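You operate a simulated robot arm through the tools that you are given. There is no shell and no other tool. Be economical: measure what you need, move in short steps, check, and stop when the job is done.

You run a simulated two-armed robot. Do the job below in one go: nothing can be reset, and whatever is moved stays where it is left.

TASK
Cap the two open refill bottles and stand them in the basket.
Fine: blue cap on the starch bottle, green on the linen water; hold each bottle while you screw its cap home. Set down upright: refill bottle with the blue cap, refill bottle with the green cap.

Only the result counts: the job must be done as asked and must still hold three seconds after the hand-in. Knocking over, shifting, dropping, spilling or breaking anything else fails it. A push-on lid holds only when it is set on centred and level and pressed home; a screw cap is set on level and turned clockwise until tight.

THE ROBOT
Two 6-joint arms with two-finger parallel grippers on one trunk, on a base that drives. Base frame: it is fixed to the floor where the robot stands at the start and does not move with it; the origin is under the middle of the robot, x ahead of it, y to its left, z up. Readings come in cm, rad, newtons and seconds.
The left shoulder is at the start at [6, 18.7, 107.2], the right one opposite. With the tool pointing down near the work surface each hand reaches from about 22 to 62 cm from the robot's upright axis, wherever it stands, measured 20 degrees to its own side. Places, roughly: inside of the pale blue basket [50, -30, 60]. Payload 1.57 kg a hand.
Tool frame (each hand has its own): the origin (TCP) lies between the finger pads and is the grasp point; the fingertips stand 3 cm ahead of it; z points along the fingers, y is the line along which they close. The gripper opens to 11 cm. The fingers are 2.4 cm wide and 1.2 cm thick; the gripper's body (4.8 by 11.2 cm) begins 7.8 cm behind the TCP.
Orientation is that of the tool frame in the base frame, as a unit quaternion [x, y, z, w]. With the fingers straight down and closing along the base's y, the tool's x points along the base's -x, its y along +y and its z along -z.

THE INTERFACE
- The arms move only by the tool drive_tool. It takes "left_plan", "right_plan" or both (then of equal length, played together; a hand with none holds still); each is a list of rows, each an object of numbers (a shift or turn left out is 0, a gripper value left out holds the last): "x", "y", "z": the shift along the base's x, y, z in units of 40 mm (1.0 is 40 mm); "wx", "wy", "wz": the turn, a rotation vector about the base's x, y, z in units of 6 degrees (1.0 is 6 degrees); "jaw": the closure, from 0 (fully open) to 1 (shut). In form: [{"x": .., "y": .., "z": .., "wx": .., "wy": .., "wz": .., "jaw": ..}, ...]. A call has 1 to 8 rows; each row shifts and turns the commanded pose from where the row before left it. A call with a number of a shift or a turn outside -1 to 1 is refused whole. Each row takes 0.2 s and may step no farther than 5 cm and 0.15 rad from the row before; otherwise, or with a gripper value out of range, the whole call is refused. Where a pose cannot be reached the arm comes as near as it can. A force on the tool above 40 N (or 10 N above the force at the start of the call, whichever is more), or a blocked arm, ends the call early, and 0.2 s more pass. The fingers move at their own pace (about 15.3 cm/s each) and stop on an object; they squeeze with about 31 N. The grip force told is the motor's: it shows also when the fingers shut on nothing. Time passes only in rows, and 0.2 s behind the last, so rows that do not move let the fingers close. It gives the time, the measured TCP pose, the force on the tool (base axes), the opening and the grip force at its end, in the units of the frame above (readings bear some noise), with the torque about the TCP (base axes, N m) and any sound that the robot's microphone picked up.
- Cameras (640 x 400 px; columns grow to the right, rows downward): "scene" is now at [0.91, 1.51, 160.6]; the picture's right is [0.20, -0.98, 0.00], its down [-0.80, -0.17, -0.57] and it looks along [0.56, 0.12, -0.82] (base axes); focal length 271 px, centre (320, 200). "left" rides on the left gripper at [7, -1.6, -14.1] in its tool frame; the picture's right is [0.23, 0.97, 0.00], its down [-0.86, 0.20, -0.48] and it looks along [-0.47, 0.11, 0.88] (tool axes); focal length 222 px, centre (320, 200). "right" rides on the right gripper at [7, 1.6, -14.1] in its tool frame; the picture's right is [-0.23, 0.97, 0.00], its down [-0.86, -0.20, -0.48] and it looks along [-0.47, -0.11, 0.88] (tool axes); focal length 222 px, centre (320, 200). There is no depth. A picture from a camera that has moved, and an enlarged one, comes with that camera's place and axes in the base frame and with its lens.
- capture(camera): a new picture of that camera. The clock stands still meanwhile.
- lift_body(by): slides the trunk up (or, below 0, down) by that many cm; the arms and the scene camera ride with it, the base frame stays. It gives what a move gives, with no picture.
- steer(legs): drives the robot by 1 to 6 legs, each [ahead, left, turn to the left] in cm, cm and rad, along the robot's own axes; the way and the turn of a leg run together, so that a leg with both is an arc; at most 150 cm and 3.142 rad a leg. The arms and the cameras ride along, it lands a little off, and it stops where it bumps. It gives what a move gives.
- aim_head(pan, tilt): turns the head with the scene camera to pan (to the left, within 1.501 rad either way) and tilt (down, from -0.506 to 1.204), counted from straight ahead of the robot. It gives what a move gives.
- enlarge(camera, box): a new picture of the part [left, top, right, bottom] of that camera's present view, enlarged. The clock stands still meanwhile.
- job_done(): hands the job in; it is judged then, once.

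Work in short steps. Places have to be worked out from the pictures, the camera data and where the tool is seen: move nearer, look again, correct. Check each grasp and each placing, and mend what went wrong. You have 120 turns and 108 pictures in all, those below and enlarged ones among them. Open the grippers and draw the arms clear of the work before you hand the job in, unless the task says otherwise; then end with one line.

The tools are called after "Emit:" as name(argument=value, ...) on one line, values as JSON. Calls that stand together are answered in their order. drive_tool: Moves the arms, as the interface text tells. Its arguments: {"type":"object","properties":{"left_plan":{"type":"array"},"right_plan":{"type":"array"}},"required":[]} The other tools are called the same way: lift_body (by) slides the trunk up or down; steer (legs) drives the base; aim_head (pan, tilt) turns the head that bears the scene camera; capture (camera) takes a picture; enlarge (camera, box) takes an enlarged picture of a part of a camera's view; job_done () hands the job in.

At the start:

```text
time: 0.0
left_tool_pos: [33.64, 34.66, 114.21]
left_ee_rot: [0.0, 1.0, 0.0, 0.0]
left_ft_force: [0.8, 0.3, 0.6]
left_moment: [0.02, 0.02, 0.04]
left_width: 11.03
left_grip_force: 0.1
right_tool_pos: [34.07, -4.7, 111.07]
right_ee_rot: [0.0, 1.0, 0.0, 0.001]
right_ft_force: [-0.3, -0.4, 0.3]
right_moment: [-0.05, 0.04, -0.03]
right_width: 11.02
right_grip_force: 0.0
trunk travel left (down, up): [-70.0, 29.0]
robot x, y, heading: [-0.1, -0.1, -0.001]
head pan, tilt: [0.202, 0.963]
```

scene: 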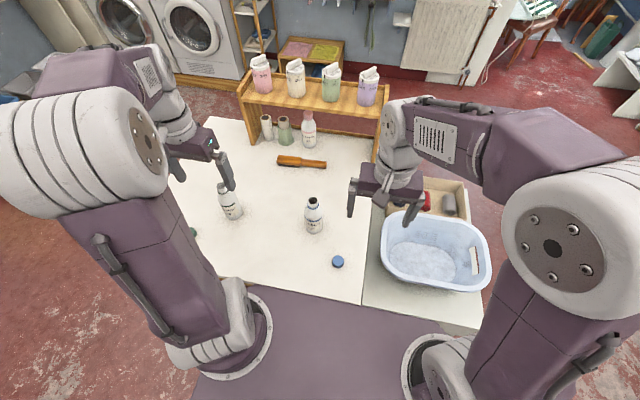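
right: 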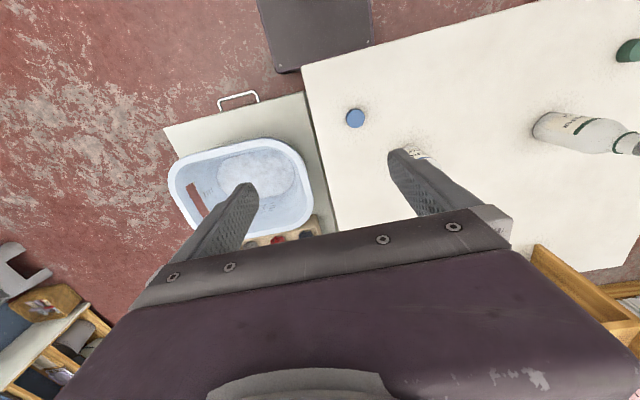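
left: 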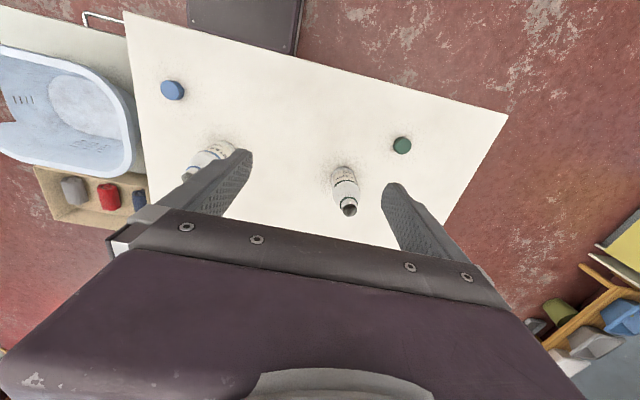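

I'll first zoom in on both bottles to read their labels.

Emit:
enlarge(camera="scene", box=[170, 160, 370, 285])

Emit:
enlarge(camera="left", box=[140, 60, 460, 260])

Emit:
enlarge(camera="scene", box=[360, 170, 500, 300])

```text
3.20 times, centred on (270, 222) of scene
camera zoom: at [0.91, 1.51, 160.6], right [0.2, -0.98, 0.0], down [-0.8, -0.17, -0.57], along [0.56, 0.12, -0.82], focal length 867 px, centre (480, 128)
```

zoom: 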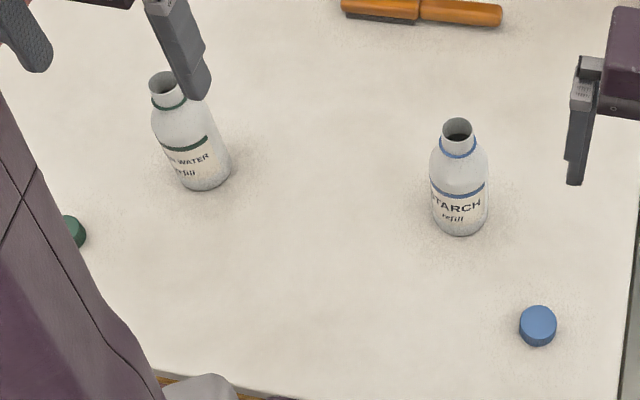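

```text
2.00 times, centred on (300, 160) of left
camera zoom: at [26.71, 33.14, 128.23], right [-0.23, 0.97, 0.0], down [0.86, 0.2, 0.48], along [0.47, 0.11, -0.88], focal length 444 px, centre (360, 280)
```

zoom: 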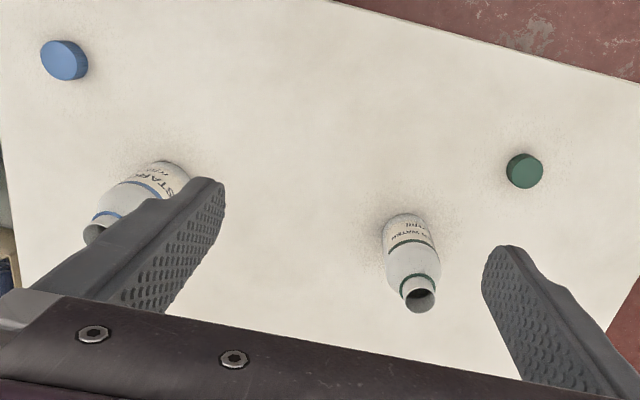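

```text
3.08 times, centred on (430, 235) of scene
camera zoom: at [0.91, 1.51, 160.6], right [0.2, -0.98, 0.0], down [-0.8, -0.17, -0.57], along [0.56, 0.12, -0.82], focal length 833 px, centre (-18, 92)
```

zoom: 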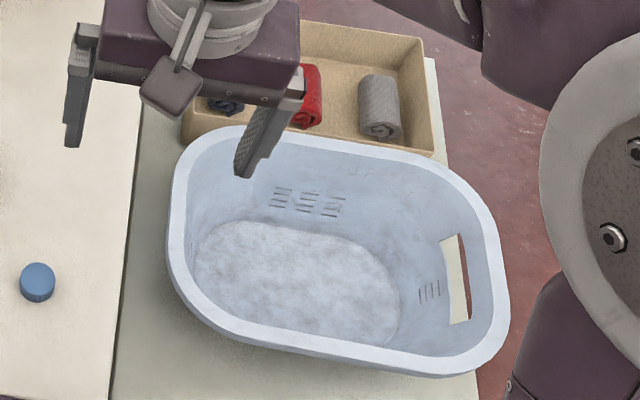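

Starch bottle (blue rings) is near (46.9, 13.7) and the linen water near (46.8, 44), both about 19 cm tall. The blue cap is near (36, 3) and the green cap near (35.8, 55.6). I'll move the right hand over the blue cap and yaw the left hand ready for holding.

Emit:
drive_tool(right_plan=[{"x": 0.06, "y": 0.24, "z": -0.6}, {"x": 0.06, "y": 0.24, "z": -0.6}, {"x": 0.06, "y": 0.24, "z": -0.6}, {"x": 0.06, "y": 0.24, "z": -0.6}, {"x": 0.06, "y": 0.24, "z": -0.6}, {"x": 0.06, "y": 0.24, "z": -0.6}, {"x": 0.06, "y": 0.24, "z": -0.6}, {"x": 0.06, "y": 0.24, "z": -0.6}], left_plan=[{"wz": -0.94}, {"wz": -0.94}, {"wz": -0.94}, {"wz": -0.94}, {"wz": -0.94}, {"wz": -0.94}, {"wz": -0.94}, {"wz": -0.94}])

Emit:
capture(camera="right")

```text
time: 1.8
left_tool_pos: [33.72, 34.71, 114.29]
left_ee_rot: [0.384, 0.923, 0.0, -0.001]
left_ft_force: [-1.1, 0.2, 0.1]
left_moment: [-0.04, 0.03, 0.02]
left_width: 11.0
left_grip_force: 0.1
right_tool_pos: [36.03, 2.86, 91.8]
right_ee_rot: [-0.001, 1.0, 0.0, 0.0]
right_ft_force: [0.4, 0.4, -0.6]
right_moment: [0.0, 0.0, 0.02]
right_width: 11.0
right_grip_force: 0.0
trunk travel left (down, up): [-70.0, 29.0]
robot x, y, heading: [0.18, 0.03, 0.003]
head pan, tilt: [0.202, 0.963]
```

```text
101 pictures are left
camera right: at [29.21, 4.56, 105.88], right [0.23, 0.97, 0.0], down [0.86, -0.2, 0.48], along [0.47, -0.11, -0.88], focal length 222 px, centre (320, 200)
```

right: 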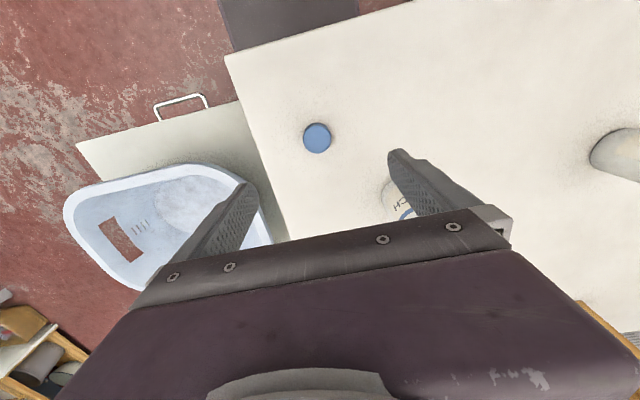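

Cap measured at (35.8, 2.7). I'll lower and pre-turn the right hand counter-clockwise while the left hand tilts to its holding attitude.

Emit:
drive_tool(right_plan=[{"wz": 1, "z": -0.35}, {"wz": 1, "z": -0.35}, {"wz": 1, "z": -0.35}, {"wz": 1, "z": -0.35}, {"wz": 1, "z": -0.35}, {"wz": 1, "z": -0.35}, {"wz": 1, "z": -0.35}, {"wz": 1, "z": -0.3, "x": -0.05, "y": -0.04}], left_plan=[{"wx": -0.707, "wy": -0.707, "x": 0.11, "y": -0.36, "z": -0.3}, {"wx": -0.707, "wy": -0.707, "x": 0.11, "y": -0.36, "z": -0.3}, {"wx": -0.707, "wy": -0.707, "x": 0.11, "y": -0.36, "z": -0.3}, {"wx": -0.707, "wy": -0.707, "x": 0.11, "y": -0.36, "z": -0.3}, {"wx": -0.707, "wy": -0.707, "x": 0.11, "y": -0.36, "z": -0.3}, {"wx": -0.707, "wy": -0.707, "x": 0.11, "y": -0.36, "z": -0.3}, {"wx": -0.707, "wy": -0.707, "x": 0.11, "y": -0.36, "z": -0.3}, {"wx": -0.707, "wy": -0.707, "x": 0.11, "y": -0.36, "z": -0.3}])

Emit:
capture(camera="right")

Emit:
capture(camera="left")

Emit:
capture(camera="scene")

```text
time: 3.6
left_tool_pos: [36.95, 23.12, 104.76]
left_ee_rot: [0.35, 0.844, -0.156, 0.376]
left_ft_force: [0.2, -0.1, -0.1]
left_moment: [-0.01, -0.05, 0.0]
left_width: 11.0
left_grip_force: 0.2
right_tool_pos: [35.8, 2.82, 80.85]
right_ee_rot: [-0.407, 0.913, 0.0, 0.0]
right_ft_force: [-0.3, 1.1, -0.1]
right_moment: [-0.05, 0.0, 0.03]
right_width: 11.01
right_grip_force: 0.0
trunk travel left (down, up): [-70.0, 29.0]
robot x, y, heading: [0.13, 0.17, -0.001]
head pan, tilt: [0.202, 0.963]
```

```text
100 pictures are left
camera right: at [30.09, -1.23, 94.89], right [-0.57, 0.82, 0.0], down [0.72, 0.5, 0.48], along [0.39, 0.27, -0.88], focal length 222 px, centre (320, 200)
```

right: 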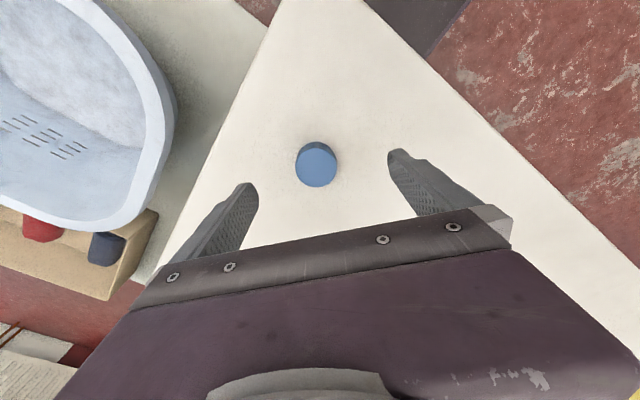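

```text
99 pictures are left
camera left: at [25.29, 32.75, 108.73], right [0.58, 0.8, -0.17], down [0.29, -0.01, 0.96], along [0.76, -0.61, -0.24], focal length 222 px, centre (320, 200)
```

left: 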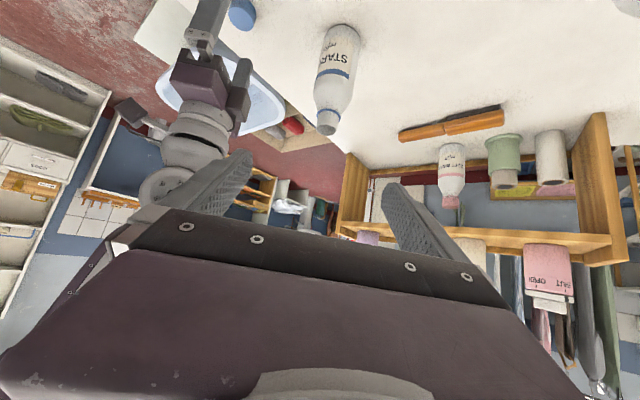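

```text
98 pictures are left
camera scene: at [1.01, 1.59, 160.6], right [0.2, -0.98, 0.0], down [-0.8, -0.17, -0.57], along [0.56, 0.11, -0.82], focal length 271 px, centre (320, 200)
```

scene: 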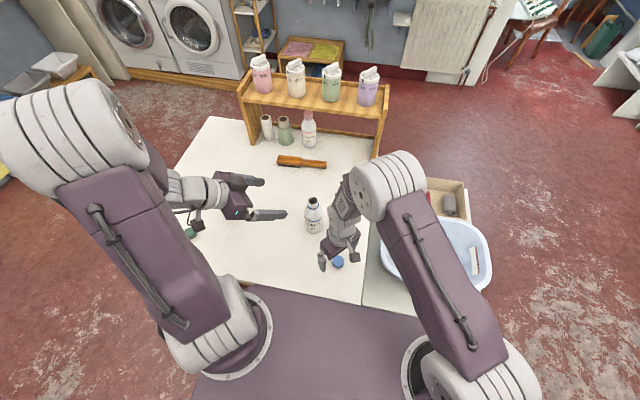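

The cap looks slightly off-centre, towards the picture's top. I'll enlarge to measure it before closing.

Emit:
enlarge(camera="right", box=[220, 110, 420, 235])

Emit:
enlarge(camera="scene", box=[280, 180, 380, 280])

```text
3.20 times, centred on (320, 172) of right
camera zoom: at [30.09, -1.23, 94.89], right [-0.57, 0.82, 0.0], down [0.72, 0.5, 0.48], along [0.39, 0.27, -0.88], focal length 711 px, centre (320, 288)
```

zoom: 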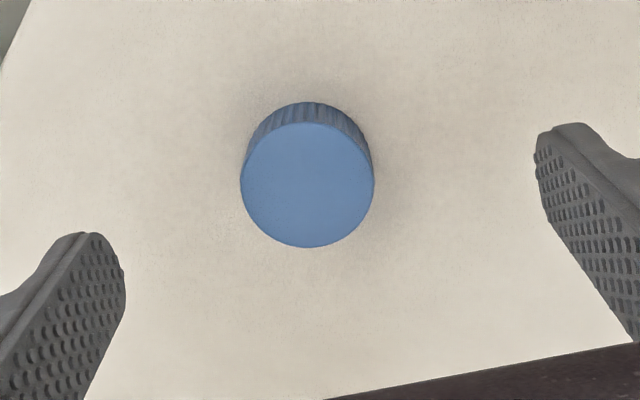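

```text
4.00 times, centred on (330, 230) of scene
camera zoom: at [1.01, 1.59, 160.6], right [0.2, -0.98, 0.0], down [-0.8, -0.17, -0.57], along [0.56, 0.11, -0.82], focal length 1083 px, centre (280, 80)
```

zoom: 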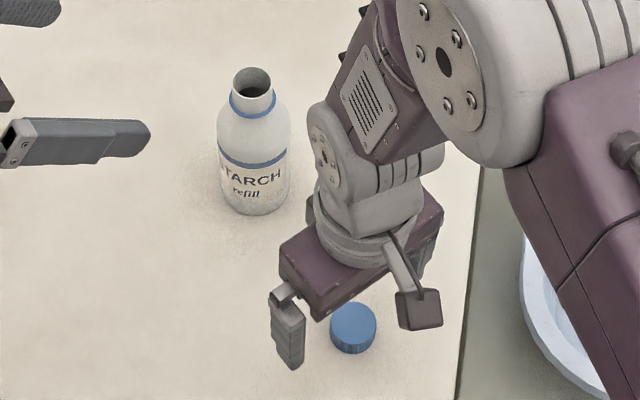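

Cap centre refined to (36.0, 2.4), diameter about 3.7 cm. I'll lower onto it and close, while the left hand goes down to its pre-grasp beside the starch bottle.

Emit:
drive_tool(right_plan=[{"x": 0.05, "y": -0.1, "z": -0.3}, {"z": -0.3}, {"z": -0.26}, {"jaw": 0.4}, {"jaw": 1}, {"jaw": 1}, {"jaw": 1}, {"jaw": 1}], left_plan=[{"wx": -0.177, "wy": -0.177, "z": -0.71}, {"wx": -0.177, "wy": -0.177, "z": -0.71}, {"wx": -0.177, "wy": -0.177, "z": -0.71}, {"wx": -0.177, "wy": -0.177, "z": -0.71}, {"wx": -0.177, "wy": -0.177, "z": -0.71}, {"wx": -0.177, "wy": -0.177, "z": -0.71}, {"wx": -0.177, "wy": -0.177, "z": -0.71}, {"wx": -0.177, "wy": -0.177, "z": -0.71}])

Emit:
capture(camera="right")

Emit:
capture(camera="left")

```text
time: 5.4
left_tool_pos: [43.23, 29.58, 87.27]
left_ee_rot: [0.332, 0.8, -0.194, 0.461]
left_ft_force: [-0.8, -0.7, -0.2]
left_moment: [0.01, -0.03, -0.03]
left_width: 10.99
left_grip_force: 0.3
left hand out of reach, approached as far as the arm can: row 3, 4, 5, 6, 7, 8
right_tool_pos: [35.98, 2.38, 77.39]
right_ee_rot: [-0.407, 0.913, 0.0, 0.001]
right_ft_force: [0.7, -0.4, 0.2]
right_moment: [-0.02, -0.02, -0.02]
right_width: 3.56
right_grip_force: 31.4
trunk travel left (down, up): [-70.0, 29.0]
robot x, y, heading: [0.06, -0.11, 0.002]
head pan, tilt: [0.202, 0.963]
```

```text
95 pictures are left
camera right: at [30.22, -1.74, 91.46], right [-0.57, 0.82, 0.0], down [0.72, 0.5, 0.48], along [0.39, 0.27, -0.88], focal length 222 px, centre (320, 200)
```

right: 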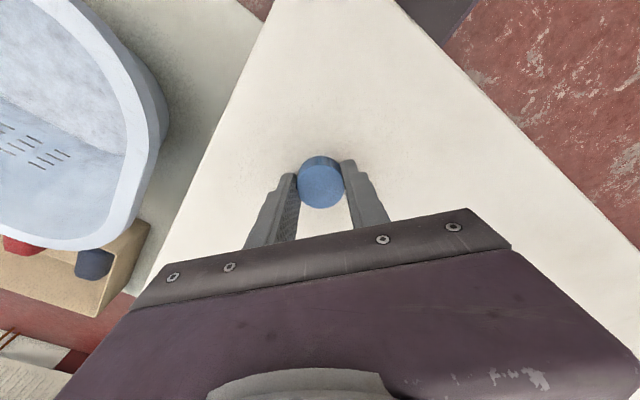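

```text
94 pictures are left
camera left: at [31.0, 39.66, 88.11], right [0.61, 0.77, -0.2], down [0.15, 0.13, 0.98], along [0.78, -0.63, -0.04], focal length 222 px, centre (320, 200)
```

left: 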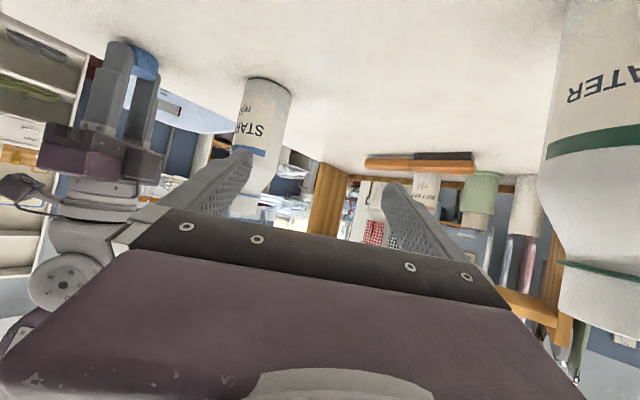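

The blue cap is held (3.56 cm). The left arm folded too tightly in that pose, so I'll raise it and swing its yaw further towards −y, then straddle the bottle from above. The right hand lifts the cap.

Emit:
drive_tool(right_plan=[{"z": 0.5}, {"z": 0.6}, {"z": 0.6}, {"z": 0.6}, {"z": 0.6}, {"z": 0.6}, {"z": 0.6}, {"z": 0.6}], left_plan=[{"z": 0.9}, {"z": 0.9}, {"z": 0.9}, {"z": 0.9}, {"z": 0.9, "wz": -1}, {"z": 0.9, "wz": -1}, {"z": 0.2, "wz": -1}, {"wz": -1}])

```text
time: 7.2
left_tool_pos: [43.31, 29.56, 109.72]
left_ee_rot: [0.492, 0.713, -0.283, 0.411]
left_ft_force: [-0.3, 0.1, -0.4]
left_moment: [0.01, 0.01, -0.01]
left_width: 10.99
left_grip_force: 0.1
right_tool_pos: [36.07, 2.51, 96.39]
right_ee_rot: [-0.406, 0.914, 0.0, 0.0]
right_ft_force: [-0.8, -0.2, 0.3]
right_moment: [-0.01, 0.0, -0.01]
right_width: 3.54
right_grip_force: 31.4
trunk travel left (down, up): [-70.0, 29.0]
robot x, y, heading: [0.06, 0.38, 0.001]
head pan, tilt: [0.202, 0.963]
```

Left is up at yaw about −69°. I'll shift it above the starch bottle (46.8, 13.4).

Emit:
drive_tool(left_plan=[{"x": 0.11, "y": -0.505}, {"x": 0.11, "y": -0.505}, {"x": 0.11, "y": -0.505}, {"x": 0.11, "y": -0.505}, {"x": 0.11, "y": -0.505}, {"x": 0.11, "y": -0.505}, {"x": 0.11, "y": -0.505}, {"x": 0.11, "y": -0.505}])

Emit:
capture(camera="scene")

Emit:
capture(camera="left")

Emit:
capture(camera="right")

```text
time: 9.0
left_tool_pos: [46.82, 13.44, 109.85]
left_ee_rot: [0.492, 0.713, -0.283, 0.412]
left_ft_force: [0.0, -0.4, -0.7]
left_moment: [0.0, -0.01, 0.02]
left_width: 11.03
left_grip_force: 0.0
right_tool_pos: [36.0, 2.38, 96.29]
right_ee_rot: [-0.406, 0.914, 0.0, 0.0]
right_ft_force: [0.4, 0.5, 0.3]
right_moment: [0.0, -0.01, -0.01]
right_width: 3.53
right_grip_force: 31.2
trunk travel left (down, up): [-70.0, 29.0]
robot x, y, heading: [-0.15, 0.12, 0.0]
head pan, tilt: [0.202, 0.963]
```

```text
93 pictures are left
camera scene: at [0.94, 1.42, 160.6], right [0.2, -0.98, 0.0], down [-0.8, -0.17, -0.57], along [0.56, 0.12, -0.82], focal length 271 px, centre (320, 200)
```

scene: 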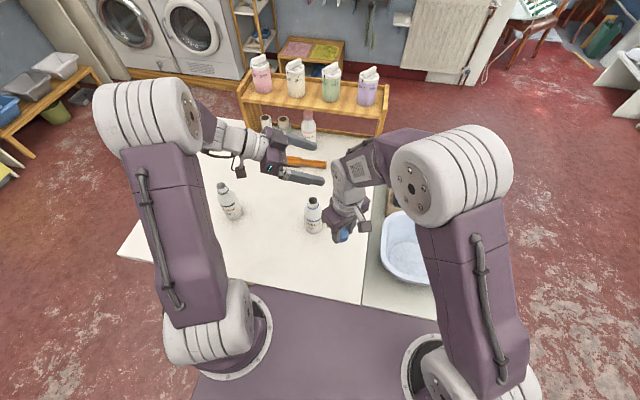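

```text
92 pictures are left
camera left: at [39.68, 27.65, 110.63], right [0.87, 0.45, -0.2], down [0.19, 0.06, 0.98], along [0.46, -0.89, -0.04], focal length 222 px, centre (320, 200)
```

left: 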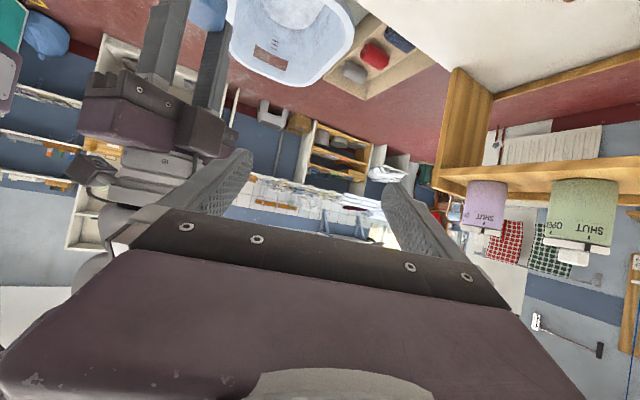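

```text
91 pictures are left
camera right: at [30.33, -1.71, 110.31], right [-0.57, 0.82, 0.0], down [0.72, 0.5, 0.48], along [0.39, 0.27, -0.88], focal length 222 px, centre (320, 200)
```

right: 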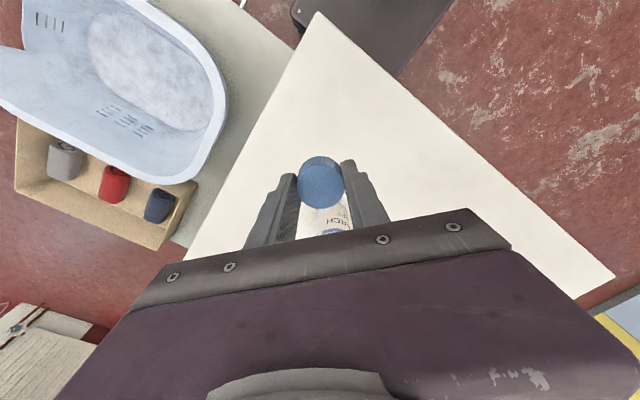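

The left fingers straddle the bottle in the plan view. I'll descend to z≈82 with the jaw still open.

Emit:
drive_tool(left_plan=[{"z": -0.86}, {"z": -0.86}, {"z": -0.86}, {"z": -0.86}, {"z": -0.86}, {"z": -0.86}, {"z": -0.86}, {"z": -0.86}])

Emit:
enlarge(camera="scene", box=[220, 130, 380, 260])

Emit:
capture(camera="left")

```text
time: 10.8
left_tool_pos: [46.77, 13.26, 82.09]
left_ee_rot: [0.492, 0.713, -0.283, 0.412]
left_ft_force: [-0.2, 0.5, -0.9]
left_moment: [0.0, 0.01, 0.02]
left_width: 11.02
left_grip_force: 0.0
right_tool_pos: [36.19, 2.53, 96.27]
right_ee_rot: [-0.406, 0.914, -0.001, 0.0]
right_ft_force: [-1.2, -0.3, -0.7]
right_moment: [-0.01, 0.0, -0.02]
right_width: 3.52
right_grip_force: 31.4
trunk travel left (down, up): [-70.0, 29.0]
robot x, y, heading: [0.16, -0.04, -0.003]
head pan, tilt: [0.202, 0.963]
```

```text
3.08 times, centred on (300, 195) of scene
camera zoom: at [0.98, 1.56, 160.6], right [0.2, -0.98, 0.0], down [-0.8, -0.17, -0.57], along [0.56, 0.11, -0.82], focal length 833 px, centre (382, 215)
```

zoom: 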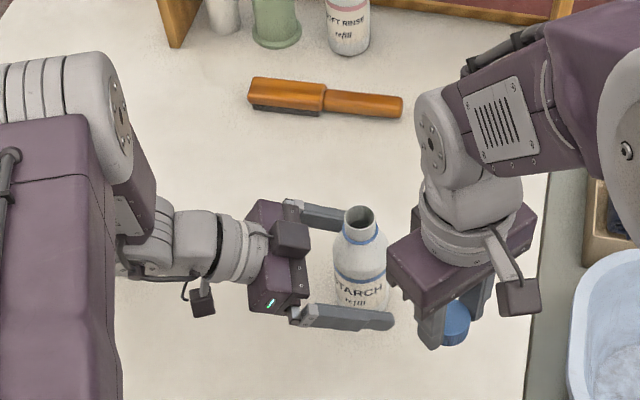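

```text
89 pictures are left
camera left: at [39.68, 27.59, 82.95], right [0.87, 0.45, -0.19], down [0.19, 0.06, 0.98], along [0.46, -0.89, -0.04], focal length 222 px, centre (320, 200)
```

left: 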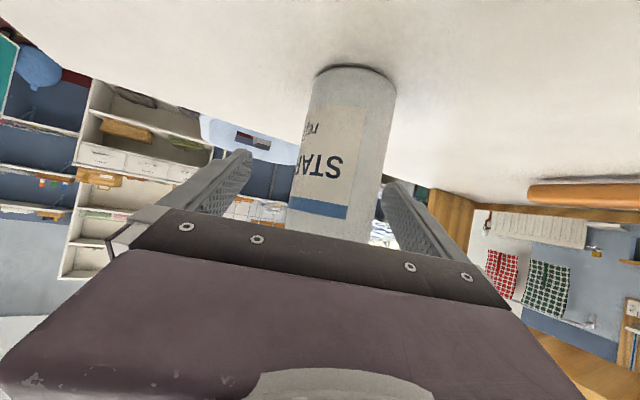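

The bottle sits about 0.9 cm off-centre towards the far finger. I'll shift to centre it, then close to hold it.

Emit:
drive_tool(left_plan=[{"x": 0.21, "y": 0.085}, {"jaw": 0.3}, {"jaw": 0.45}, {"jaw": 1}, {"jaw": 1}, {"jaw": 1}])

Emit:
enlarge(camera="scene", box=[250, 140, 370, 250])

Emit:
capture(camera="left")

```text
time: 12.2
left_tool_pos: [47.47, 13.61, 82.01]
left_ee_rot: [0.491, 0.714, -0.282, 0.412]
left_ft_force: [0.4, 0.8, -0.1]
left_moment: [-0.01, 0.0, -0.02]
left_width: 6.02
left_grip_force: 31.7
right_tool_pos: [36.05, 2.35, 96.29]
right_ee_rot: [-0.407, 0.914, 0.0, -0.001]
right_ft_force: [-0.4, 0.3, 0.2]
right_moment: [0.0, 0.0, -0.02]
right_width: 3.51
right_grip_force: 31.5
trunk travel left (down, up): [-70.0, 29.0]
robot x, y, heading: [0.07, -0.3, 0.006]
head pan, tilt: [0.202, 0.963]
```

```text
3.64 times, centred on (310, 195) of scene
camera zoom: at [0.94, 1.51, 160.6], right [0.2, -0.98, 0.0], down [-0.8, -0.17, -0.57], along [0.56, 0.12, -0.82], focal length 985 px, centre (356, 218)
```

zoom: 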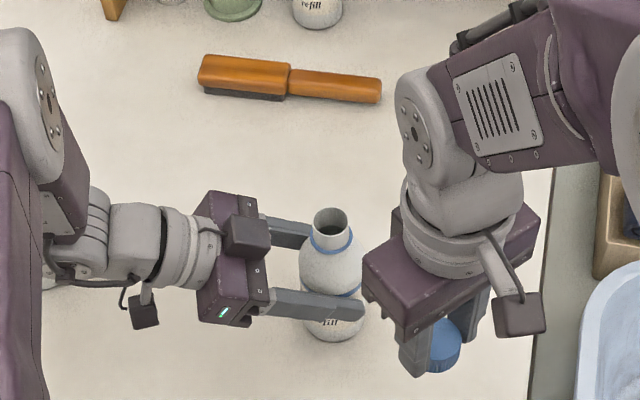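

```text
87 pictures are left
camera left: at [40.53, 27.95, 83.01], right [0.87, 0.45, -0.2], down [0.19, 0.06, 0.98], along [0.46, -0.89, -0.04], focal length 222 px, centre (320, 200)
```

left: 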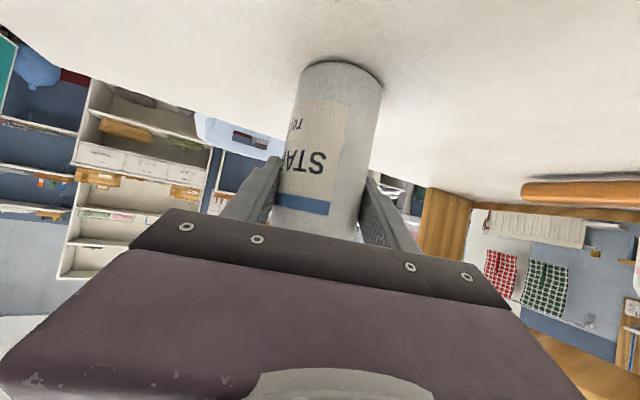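

Bottle held at 6.02 cm. Both views agree on the mouth being near (47.3, 13.6, 91.5). I'll raise the cap slightly and bring it over the mouth.

Emit:
drive_tool(right_plan=[{"z": 0.5}, {"x": 0.402, "y": 0.4}, {"x": 0.402, "y": 0.4}, {"x": 0.402, "y": 0.4}, {"x": 0.402, "y": 0.4}, {"x": 0.402, "y": 0.4}, {"x": 0.402, "y": 0.4}, {"x": 0.402, "y": 0.4}])

Emit:
enlarge(camera="scene", box=[260, 150, 370, 250])

Emit:
capture(camera="right")

Emit:
capture(camera="left")

```text
time: 14.0
left_tool_pos: [47.66, 13.71, 82.09]
left_ee_rot: [0.491, 0.713, -0.284, 0.412]
left_ft_force: [-0.3, 0.2, 0.0]
left_moment: [0.01, -0.01, -0.02]
left_width: 6.01
left_grip_force: 31.1
right_tool_pos: [47.42, 13.69, 98.24]
right_ee_rot: [-0.407, 0.914, 0.0, -0.001]
right_ft_force: [-0.2, -0.2, -0.1]
right_moment: [-0.02, 0.01, 0.04]
right_width: 3.53
right_grip_force: 31.2
trunk travel left (down, up): [-70.0, 29.0]
robot x, y, heading: [-0.21, -0.18, 0.0]
head pan, tilt: [0.202, 0.963]
```

```text
4.00 times, centred on (315, 200) of scene
camera zoom: at [1.0, 1.58, 160.6], right [0.2, -0.98, 0.0], down [-0.8, -0.17, -0.57], along [0.56, 0.11, -0.82], focal length 1083 px, centre (340, 200)
```

zoom: 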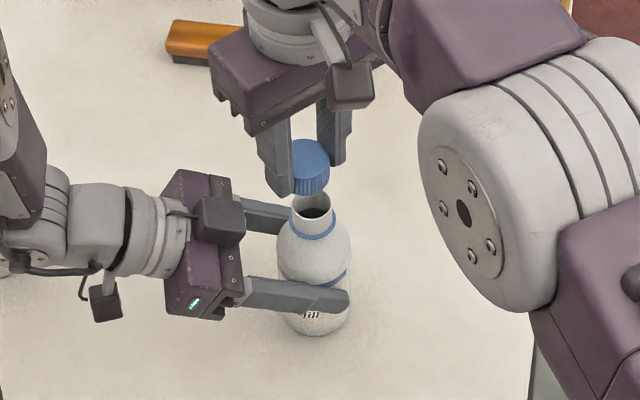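

```text
85 pictures are left
camera right: at [41.64, 9.55, 112.22], right [-0.57, 0.82, 0.0], down [0.72, 0.5, 0.48], along [0.39, 0.27, -0.88], focal length 222 px, centre (320, 200)
```

right: 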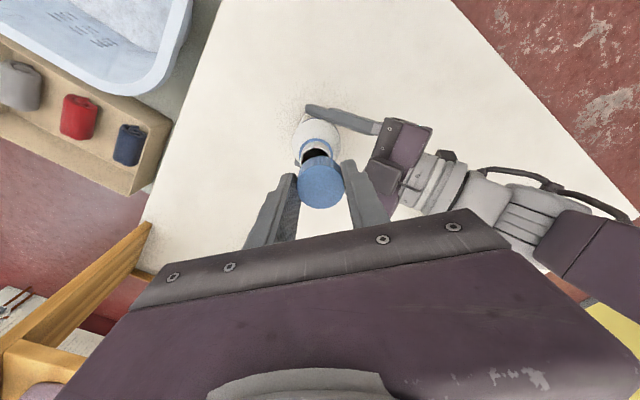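

```text
84 pictures are left
camera left: at [40.57, 27.98, 82.99], right [0.87, 0.45, -0.2], down [0.19, 0.06, 0.98], along [0.46, -0.89, -0.04], focal length 222 px, centre (320, 200)
```

left: 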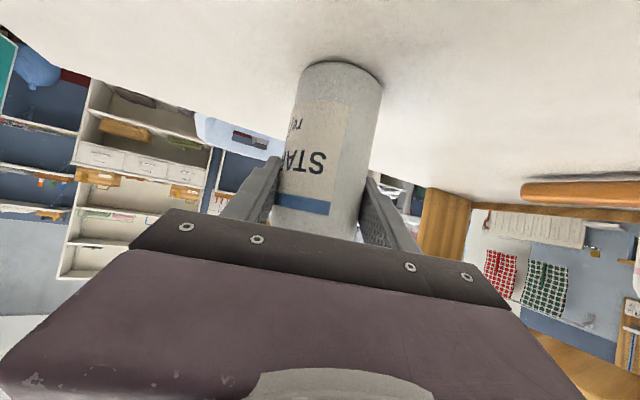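

Now a close look from the right hand camera to align the cap with the mouth.

Emit:
enlarge(camera="right", box=[270, 100, 370, 215])

Emit:
enlarge(camera="scene", box=[295, 175, 345, 215])

```text
3.48 times, centred on (320, 158) of right
camera zoom: at [41.64, 9.55, 112.22], right [-0.57, 0.82, 0.0], down [0.72, 0.5, 0.48], along [0.39, 0.27, -0.88], focal length 773 px, centre (320, 348)
```

zoom: 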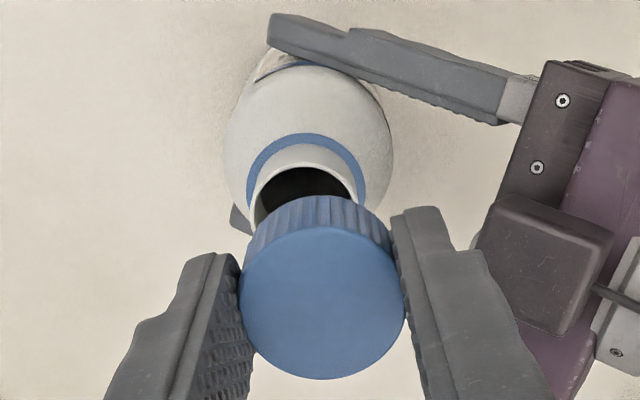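

```text
10.00 times, centred on (320, 195) of scene
camera zoom: at [1.0, 1.58, 160.6], right [0.2, -0.98, 0.0], down [-0.8, -0.17, -0.57], along [0.56, 0.11, -0.82], focal length 2708 px, centre (320, 250)
```

zoom: 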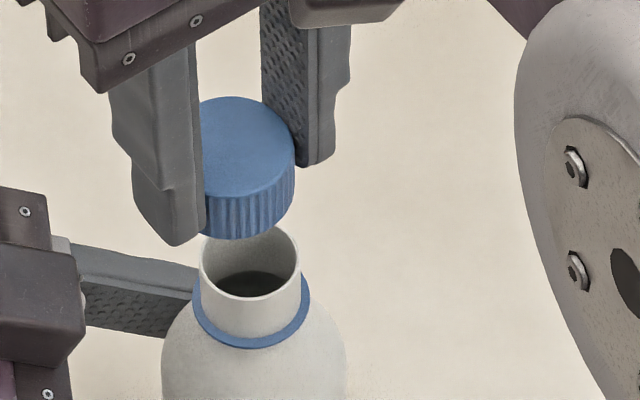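

The mouth sits about 0.5 cm to −y of the cap. I'll correct that and lower 1.6 cm, then look again.

Emit:
drive_tool(right_plan=[{"y": -0.125}, {"z": -0.2}, {"z": -0.2}])

Emit:
enlarge(camera="right", box=[270, 100, 370, 215])

Emit:
enlarge(camera="scene", box=[295, 175, 345, 215])

```text
time: 14.8
left_tool_pos: [47.62, 13.71, 82.13]
left_ee_rot: [0.491, 0.713, -0.283, 0.413]
left_ft_force: [0.2, -0.4, 0.6]
left_moment: [0.01, 0.01, -0.03]
left_width: 6.0
left_grip_force: 30.8
right_tool_pos: [47.35, 13.18, 96.64]
right_ee_rot: [-0.406, 0.914, -0.001, 0.001]
right_ft_force: [-0.2, 0.1, -0.4]
right_moment: [0.05, -0.04, -0.02]
right_width: 3.53
right_grip_force: 31.5
trunk travel left (down, up): [-70.0, 29.0]
robot x, y, heading: [0.46, 0.22, 0.007]
head pan, tilt: [0.202, 0.963]
```

```text
3.48 times, centred on (320, 158) of right
camera zoom: at [41.5, 9.02, 110.67], right [-0.57, 0.82, 0.0], down [0.72, 0.5, 0.48], along [0.39, 0.27, -0.88], focal length 773 px, centre (320, 348)
```

zoom: 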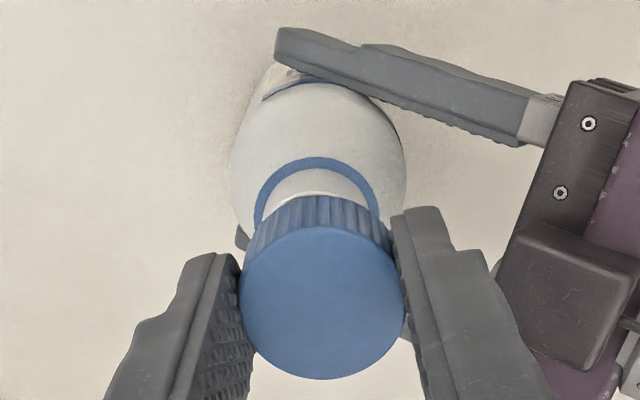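

```text
10.00 times, centred on (320, 195) of scene
camera zoom: at [0.94, 1.51, 160.6], right [0.2, -0.98, 0.0], down [-0.8, -0.17, -0.57], along [0.56, 0.12, -0.82], focal length 2708 px, centre (320, 250)
```

zoom: 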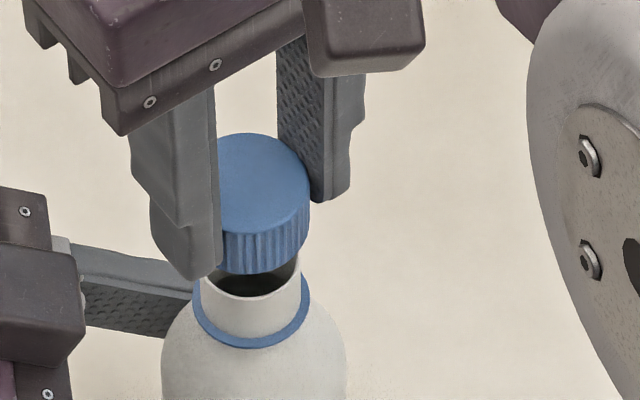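

Alignment now agrees in both views to within about 2 mm, with the rim at z≈91.4. I'll lower gently to contact.

Emit:
drive_tool(right_plan=[{"z": -0.15, "y": -0.02, "x": 0.02}, {"z": -0.15}, {"z": -0.1}, {"z": -0.05}, {}])

```text
time: 16.0
left_tool_pos: [47.72, 13.6, 82.18]
left_ee_rot: [0.492, 0.713, -0.283, 0.412]
left_ft_force: [0.5, -0.7, -0.1]
left_moment: [-0.01, 0.02, 0.03]
left_width: 6.0
left_grip_force: 31.1
right_tool_pos: [47.15, 13.09, 94.99]
right_ee_rot: [-0.407, 0.914, 0.0, -0.001]
right_ft_force: [-0.7, -0.2, 0.1]
right_moment: [-0.01, -0.02, -0.03]
right_width: 3.53
right_grip_force: 31.2
trunk travel left (down, up): [-70.0, 29.0]
robot x, y, heading: [-0.13, 0.52, 0.003]
head pan, tilt: [0.202, 0.963]
```

No contact yet at TCP z 95.0. I'll go on in small steps.

Emit:
drive_tool(right_plan=[{"z": -0.05}, {"z": -0.05}, {"z": -0.05}, {"z": -0.05}, {}])

Emit:
enlarge(camera="scene", box=[295, 175, 345, 215])

```text
time: 17.2
left_tool_pos: [47.66, 13.76, 82.08]
left_ee_rot: [0.492, 0.713, -0.283, 0.411]
left_ft_force: [3.9, 2.4, -7.9]
left_moment: [-0.26, 0.16, 0.02]
left_width: 6.01
left_grip_force: 31.1
right_tool_pos: [47.23, 13.08, 94.14]
right_ee_rot: [-0.407, 0.913, 0.0, 0.0]
right_ft_force: [-3.3, -2.6, 10.9]
right_moment: [0.01, -0.02, -0.04]
right_width: 3.53
right_grip_force: 31.1
trunk travel left (down, up): [-70.0, 29.0]
robot x, y, heading: [-0.14, -0.08, 0.003]
head pan, tilt: [0.202, 0.963]
```

```text
10.00 times, centred on (320, 195) of scene
camera zoom: at [0.9, 1.5, 160.61], right [0.2, -0.98, 0.0], down [-0.8, -0.17, -0.57], along [0.56, 0.12, -0.82], focal length 2708 px, centre (320, 250)
```

zoom: 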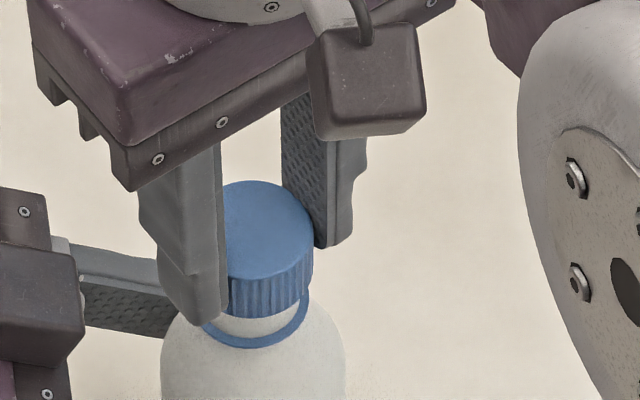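

Contact at about 11 N with a slight sideways push towards −x, −y. I'll ease the cap 1 mm that way and see whether the lateral force drops.

Emit:
drive_tool(right_plan=[{"x": -0.03, "y": -0.02}, {}])

Emit:
enlarge(camera="right", box=[270, 100, 370, 215])

```text
time: 17.8
left_tool_pos: [47.59, 13.76, 82.16]
left_ee_rot: [0.492, 0.714, -0.282, 0.411]
left_ft_force: [-2.1, -0.2, -7.6]
left_moment: [0.28, -0.31, -0.02]
left_width: 6.01
left_grip_force: 31.0
right_tool_pos: [47.2, 13.05, 94.23]
right_ee_rot: [-0.407, 0.914, 0.001, 0.001]
right_ft_force: [2.2, 2.3, 11.7]
right_moment: [0.19, -0.26, 0.0]
right_width: 3.53
right_grip_force: 31.1
trunk travel left (down, up): [-70.0, 29.0]
robot x, y, heading: [-0.12, 0.0, -0.003]
head pan, tilt: [0.202, 0.963]
```

```text
3.48 times, centred on (320, 158) of right
camera zoom: at [41.38, 8.85, 108.2], right [-0.57, 0.82, 0.0], down [0.72, 0.5, 0.48], along [0.39, 0.28, -0.88], focal length 773 px, centre (320, 348)
```

zoom: 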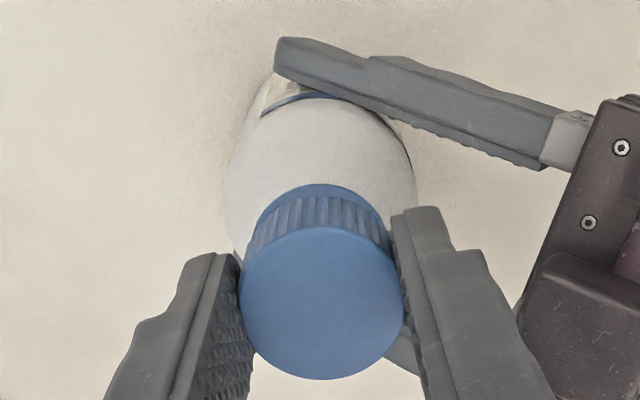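

The force reversed, so the cap is centred within a millimetre. I'll go back half and begin turning clockwise.

Emit:
drive_tool(right_plan=[{"x": 0.015, "y": 0.01}, {"wz": -1}, {"wz": -1}, {"wz": -1}, {"wz": -1}, {"wz": -1}, {"wz": -1}, {"wz": -1}])

```text
time: 19.6
left_tool_pos: [47.65, 13.7, 82.16]
left_ee_rot: [0.492, 0.713, -0.282, 0.412]
left_ft_force: [7.8, -15.5, -7.0]
left_moment: [0.51, -0.12, 0.02]
left_width: 6.01
left_grip_force: 31.3
right_tool_pos: [47.18, 13.01, 94.18]
right_ee_rot: [-0.051, 0.999, 0.001, 0.002]
right_ft_force: [-1.8, 13.5, 27.1]
right_moment: [0.51, -0.38, 0.23]
right_width: 3.52
right_grip_force: 30.7
trunk travel left (down, up): [-70.0, 29.0]
robot x, y, heading: [0.38, 0.09, 0.001]
head pan, tilt: [0.202, 0.963]
```

Axial force rose to 27 N with 13 N sideways. I'll ease up a little, give way in +y, and look.

Emit:
drive_tool(right_plan=[{"z": 0.03, "y": 0.03}, {}])

Emit:
enlarge(camera="scene", box=[295, 175, 345, 215])

Emit:
enlarge(camera="right", box=[270, 100, 370, 215])

```text
time: 20.2
left_tool_pos: [47.59, 13.62, 82.19]
left_ee_rot: [0.491, 0.713, -0.283, 0.413]
left_ft_force: [-0.5, -7.4, 4.0]
left_moment: [-0.3, -0.57, 0.05]
left_width: 6.0
left_grip_force: 30.9
right_tool_pos: [47.2, 13.02, 94.2]
right_ee_rot: [-0.052, 0.999, -0.001, 0.0]
right_ft_force: [4.8, 4.2, 10.3]
right_moment: [0.19, -0.33, -0.01]
right_width: 3.54
right_grip_force: 30.9
trunk travel left (down, up): [-70.0, 29.0]
robot x, y, heading: [-0.26, -0.16, -0.006]
head pan, tilt: [0.202, 0.963]
```

```text
10.00 times, centred on (320, 195) of scene
camera zoom: at [0.78, 1.4, 160.6], right [0.2, -0.98, 0.0], down [-0.8, -0.17, -0.57], along [0.56, 0.12, -0.82], focal length 2708 px, centre (320, 250)
```

zoom: 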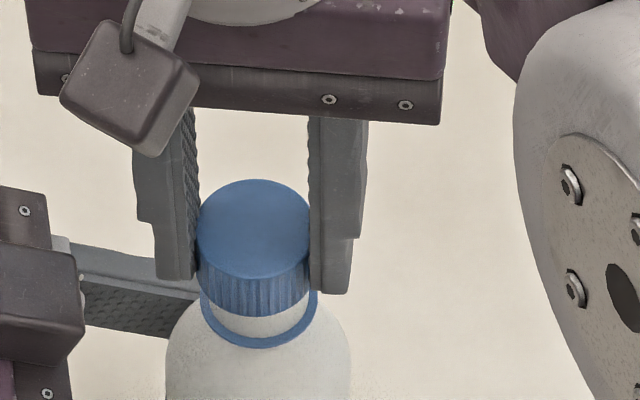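

```text
3.48 times, centred on (320, 158) of right
camera zoom: at [40.21, 13.9, 108.19], right [0.13, 0.99, 0.0], down [0.87, -0.11, 0.48], along [0.47, -0.06, -0.88], focal length 773 px, centre (320, 348)
```

zoom: 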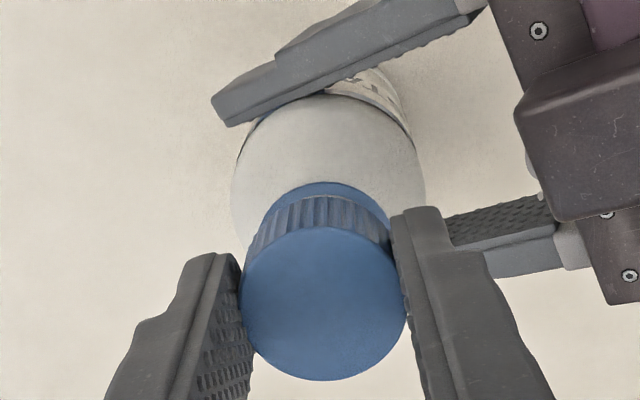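

Cap still level; not yet descended visibly. I'll nudge slightly with the push and keep turning.

Emit:
drive_tool(right_plan=[{"x": 0.02, "y": 0.01}, {"wz": -1}, {"wz": -1}, {"wz": -1}, {"wz": -1}])

```text
time: 21.4
left_tool_pos: [47.52, 13.63, 82.25]
left_ee_rot: [0.491, 0.713, -0.282, 0.413]
left_ft_force: [4.0, -8.3, 7.4]
left_moment: [-0.12, 0.33, -0.1]
left_width: 5.99
left_grip_force: 30.8
right_tool_pos: [47.14, 13.09, 94.2]
right_ee_rot: [0.157, 0.988, 0.0, 0.001]
right_ft_force: [-3.9, 5.8, 5.6]
right_moment: [0.27, 0.02, 0.12]
right_width: 3.55
right_grip_force: 31.0
trunk travel left (down, up): [-70.0, 29.0]
robot x, y, heading: [-0.18, -0.05, -0.002]
head pan, tilt: [0.202, 0.963]
```

Axial load is easing and the left hand feels an upward pull, so the thread seems to be biting. I'll continue clockwise with slight feed.

Emit:
drive_tool(right_plan=[{"wz": -1, "z": -0.006}, {"wz": -1, "z": -0.006}, {"wz": -1, "z": -0.006}, {"wz": -1, "z": -0.006}, {"wz": -1, "z": -0.006}, {"wz": -1, "z": -0.006}, {"wz": -1, "z": -0.006}, {"wz": -1, "z": -0.006}])

Emit:
enlarge(camera="scene", box=[285, 165, 345, 215])

Emit:
capture(camera="left")

```text
time: 23.2
left_tool_pos: [47.74, 13.82, 82.12]
left_ee_rot: [0.491, 0.714, -0.281, 0.413]
left_ft_force: [13.9, -6.2, 0.9]
left_moment: [-0.44, 0.49, 0.02]
left_width: 6.0
left_grip_force: 31.0
right_tool_pos: [47.2, 13.07, 94.18]
right_ee_rot: [0.546, 0.838, 0.0, 0.001]
right_ft_force: [-12.1, 4.5, 20.1]
right_moment: [0.45, 0.26, 0.2]
right_width: 3.56
right_grip_force: 31.0
trunk travel left (down, up): [-70.0, 29.0]
robot x, y, heading: [-0.23, 0.03, -0.005]
head pan, tilt: [0.202, 0.963]
```

```text
8.00 times, centred on (315, 190) of scene
camera zoom: at [0.67, 1.41, 160.61], right [0.2, -0.98, 0.0], down [-0.8, -0.17, -0.57], along [0.56, 0.12, -0.82], focal length 2166 px, centre (360, 280)
```

zoom: 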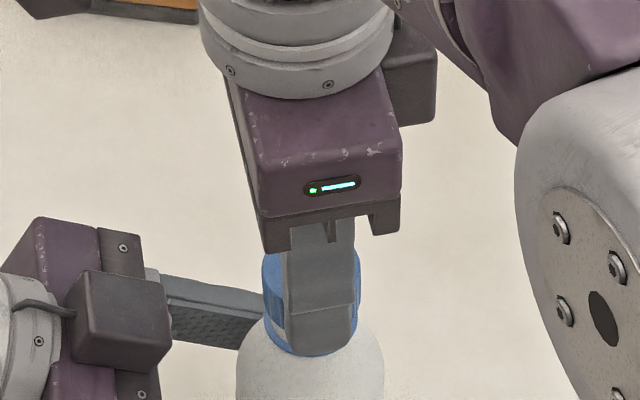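

```text
74 pictures are left
camera left: at [40.43, 27.92, 83.12], right [0.87, 0.46, -0.19], down [0.19, 0.06, 0.98], along [0.46, -0.89, -0.04], focal length 222 px, centre (320, 200)
```

left: 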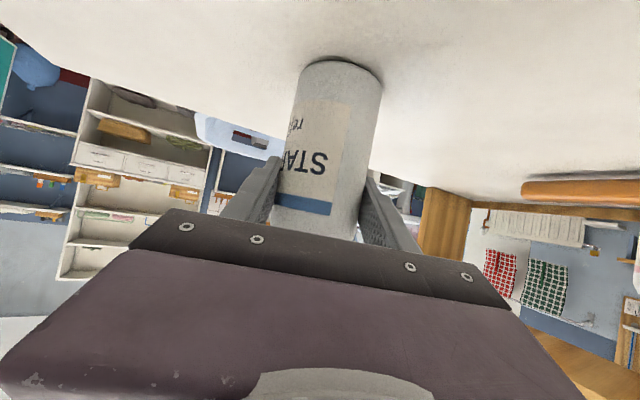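

Torque is building modestly and the bottle isn't turning in the left hand. I'll relieve the sideways load and continue clockwise.

Emit:
drive_tool(right_plan=[{"x": -0.025, "y": 0.01}, {"wz": -1}, {"wz": -1}, {"wz": -1}, {"wz": -1}, {"wz": -1}, {"wz": -1}, {"wz": -1}])

Emit:
enlarge(camera="right", box=[270, 100, 370, 215])

Emit:
enlarge(camera="scene", box=[285, 165, 345, 215])

```text
time: 25.0
left_tool_pos: [47.7, 13.68, 82.24]
left_ee_rot: [0.492, 0.713, -0.282, 0.413]
left_ft_force: [17.6, -11.8, 7.2]
left_moment: [0.53, 0.1, 0.07]
left_width: 6.0
left_grip_force: 31.4
right_tool_pos: [47.11, 13.13, 94.16]
right_ee_rot: [0.81, 0.587, 0.002, 0.0]
right_ft_force: [-9.1, 12.4, 13.3]
right_moment: [0.51, 0.14, 0.24]
right_width: 3.53
right_grip_force: 30.6
trunk travel left (down, up): [-70.0, 29.0]
robot x, y, heading: [0.45, 0.1, 0.001]
head pan, tilt: [0.202, 0.963]
```

```text
3.48 times, centred on (320, 158) of right
camera zoom: at [50.97, 19.26, 108.13], right [0.85, -0.52, 0.0], down [-0.46, -0.75, 0.48], along [-0.25, -0.41, -0.88], focal length 773 px, centre (320, 348)
```

zoom: 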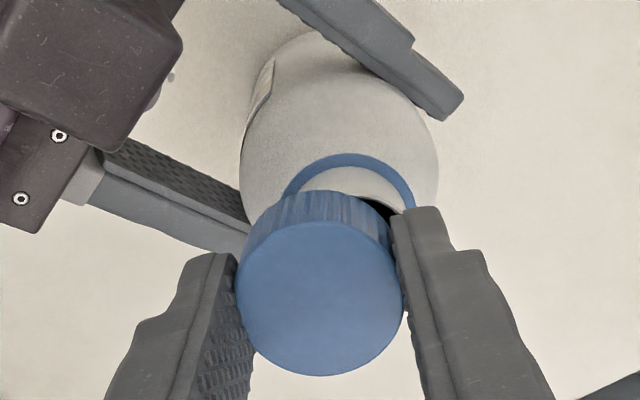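

```text
8.00 times, centred on (315, 190) of scene
camera zoom: at [0.77, 1.47, 160.61], right [0.2, -0.98, 0.0], down [-0.8, -0.17, -0.57], along [0.56, 0.12, -0.82], focal length 2166 px, centre (360, 280)
```

zoom: 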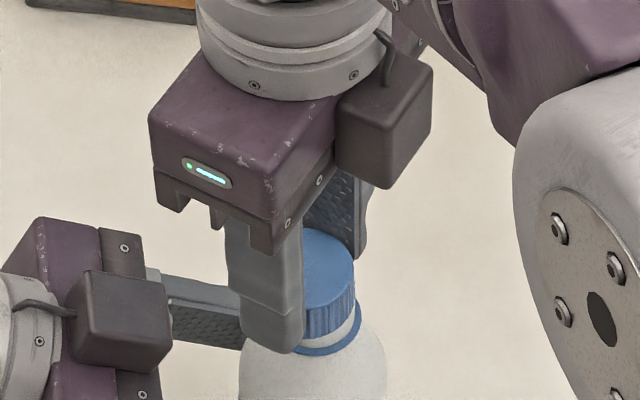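

The right camera hints the cap may be sitting off-centre on the rim. I'll look closer.

Emit:
enlarge(camera="right", box=[300, 135, 350, 175])

Emit:
enlarge(camera="scene", box=[300, 185, 335, 220])

```text
10.00 times, centred on (325, 155) of right
camera zoom: at [50.97, 19.26, 108.13], right [0.85, -0.52, 0.0], down [-0.46, -0.75, 0.48], along [-0.25, -0.41, -0.88], focal length 2221 px, centre (270, 650)
```

zoom: 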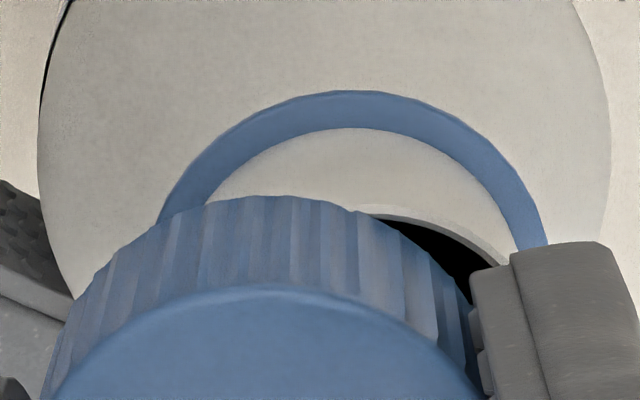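

```text
11.43 times, centred on (318, 202) of scene
camera zoom: at [0.77, 1.47, 160.61], right [0.2, -0.98, 0.0], down [-0.8, -0.17, -0.57], along [0.56, 0.12, -0.82], focal length 3095 px, centre (349, 171)
```

zoom: 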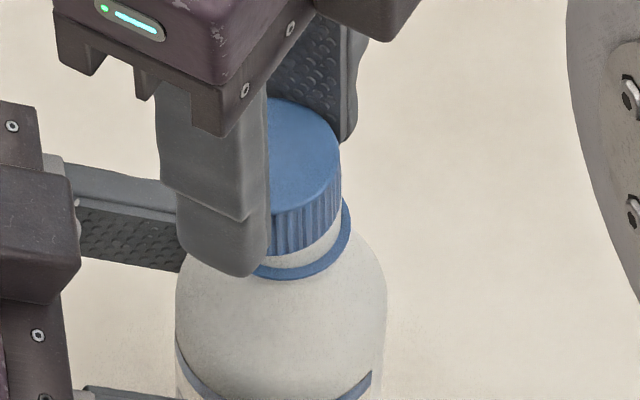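

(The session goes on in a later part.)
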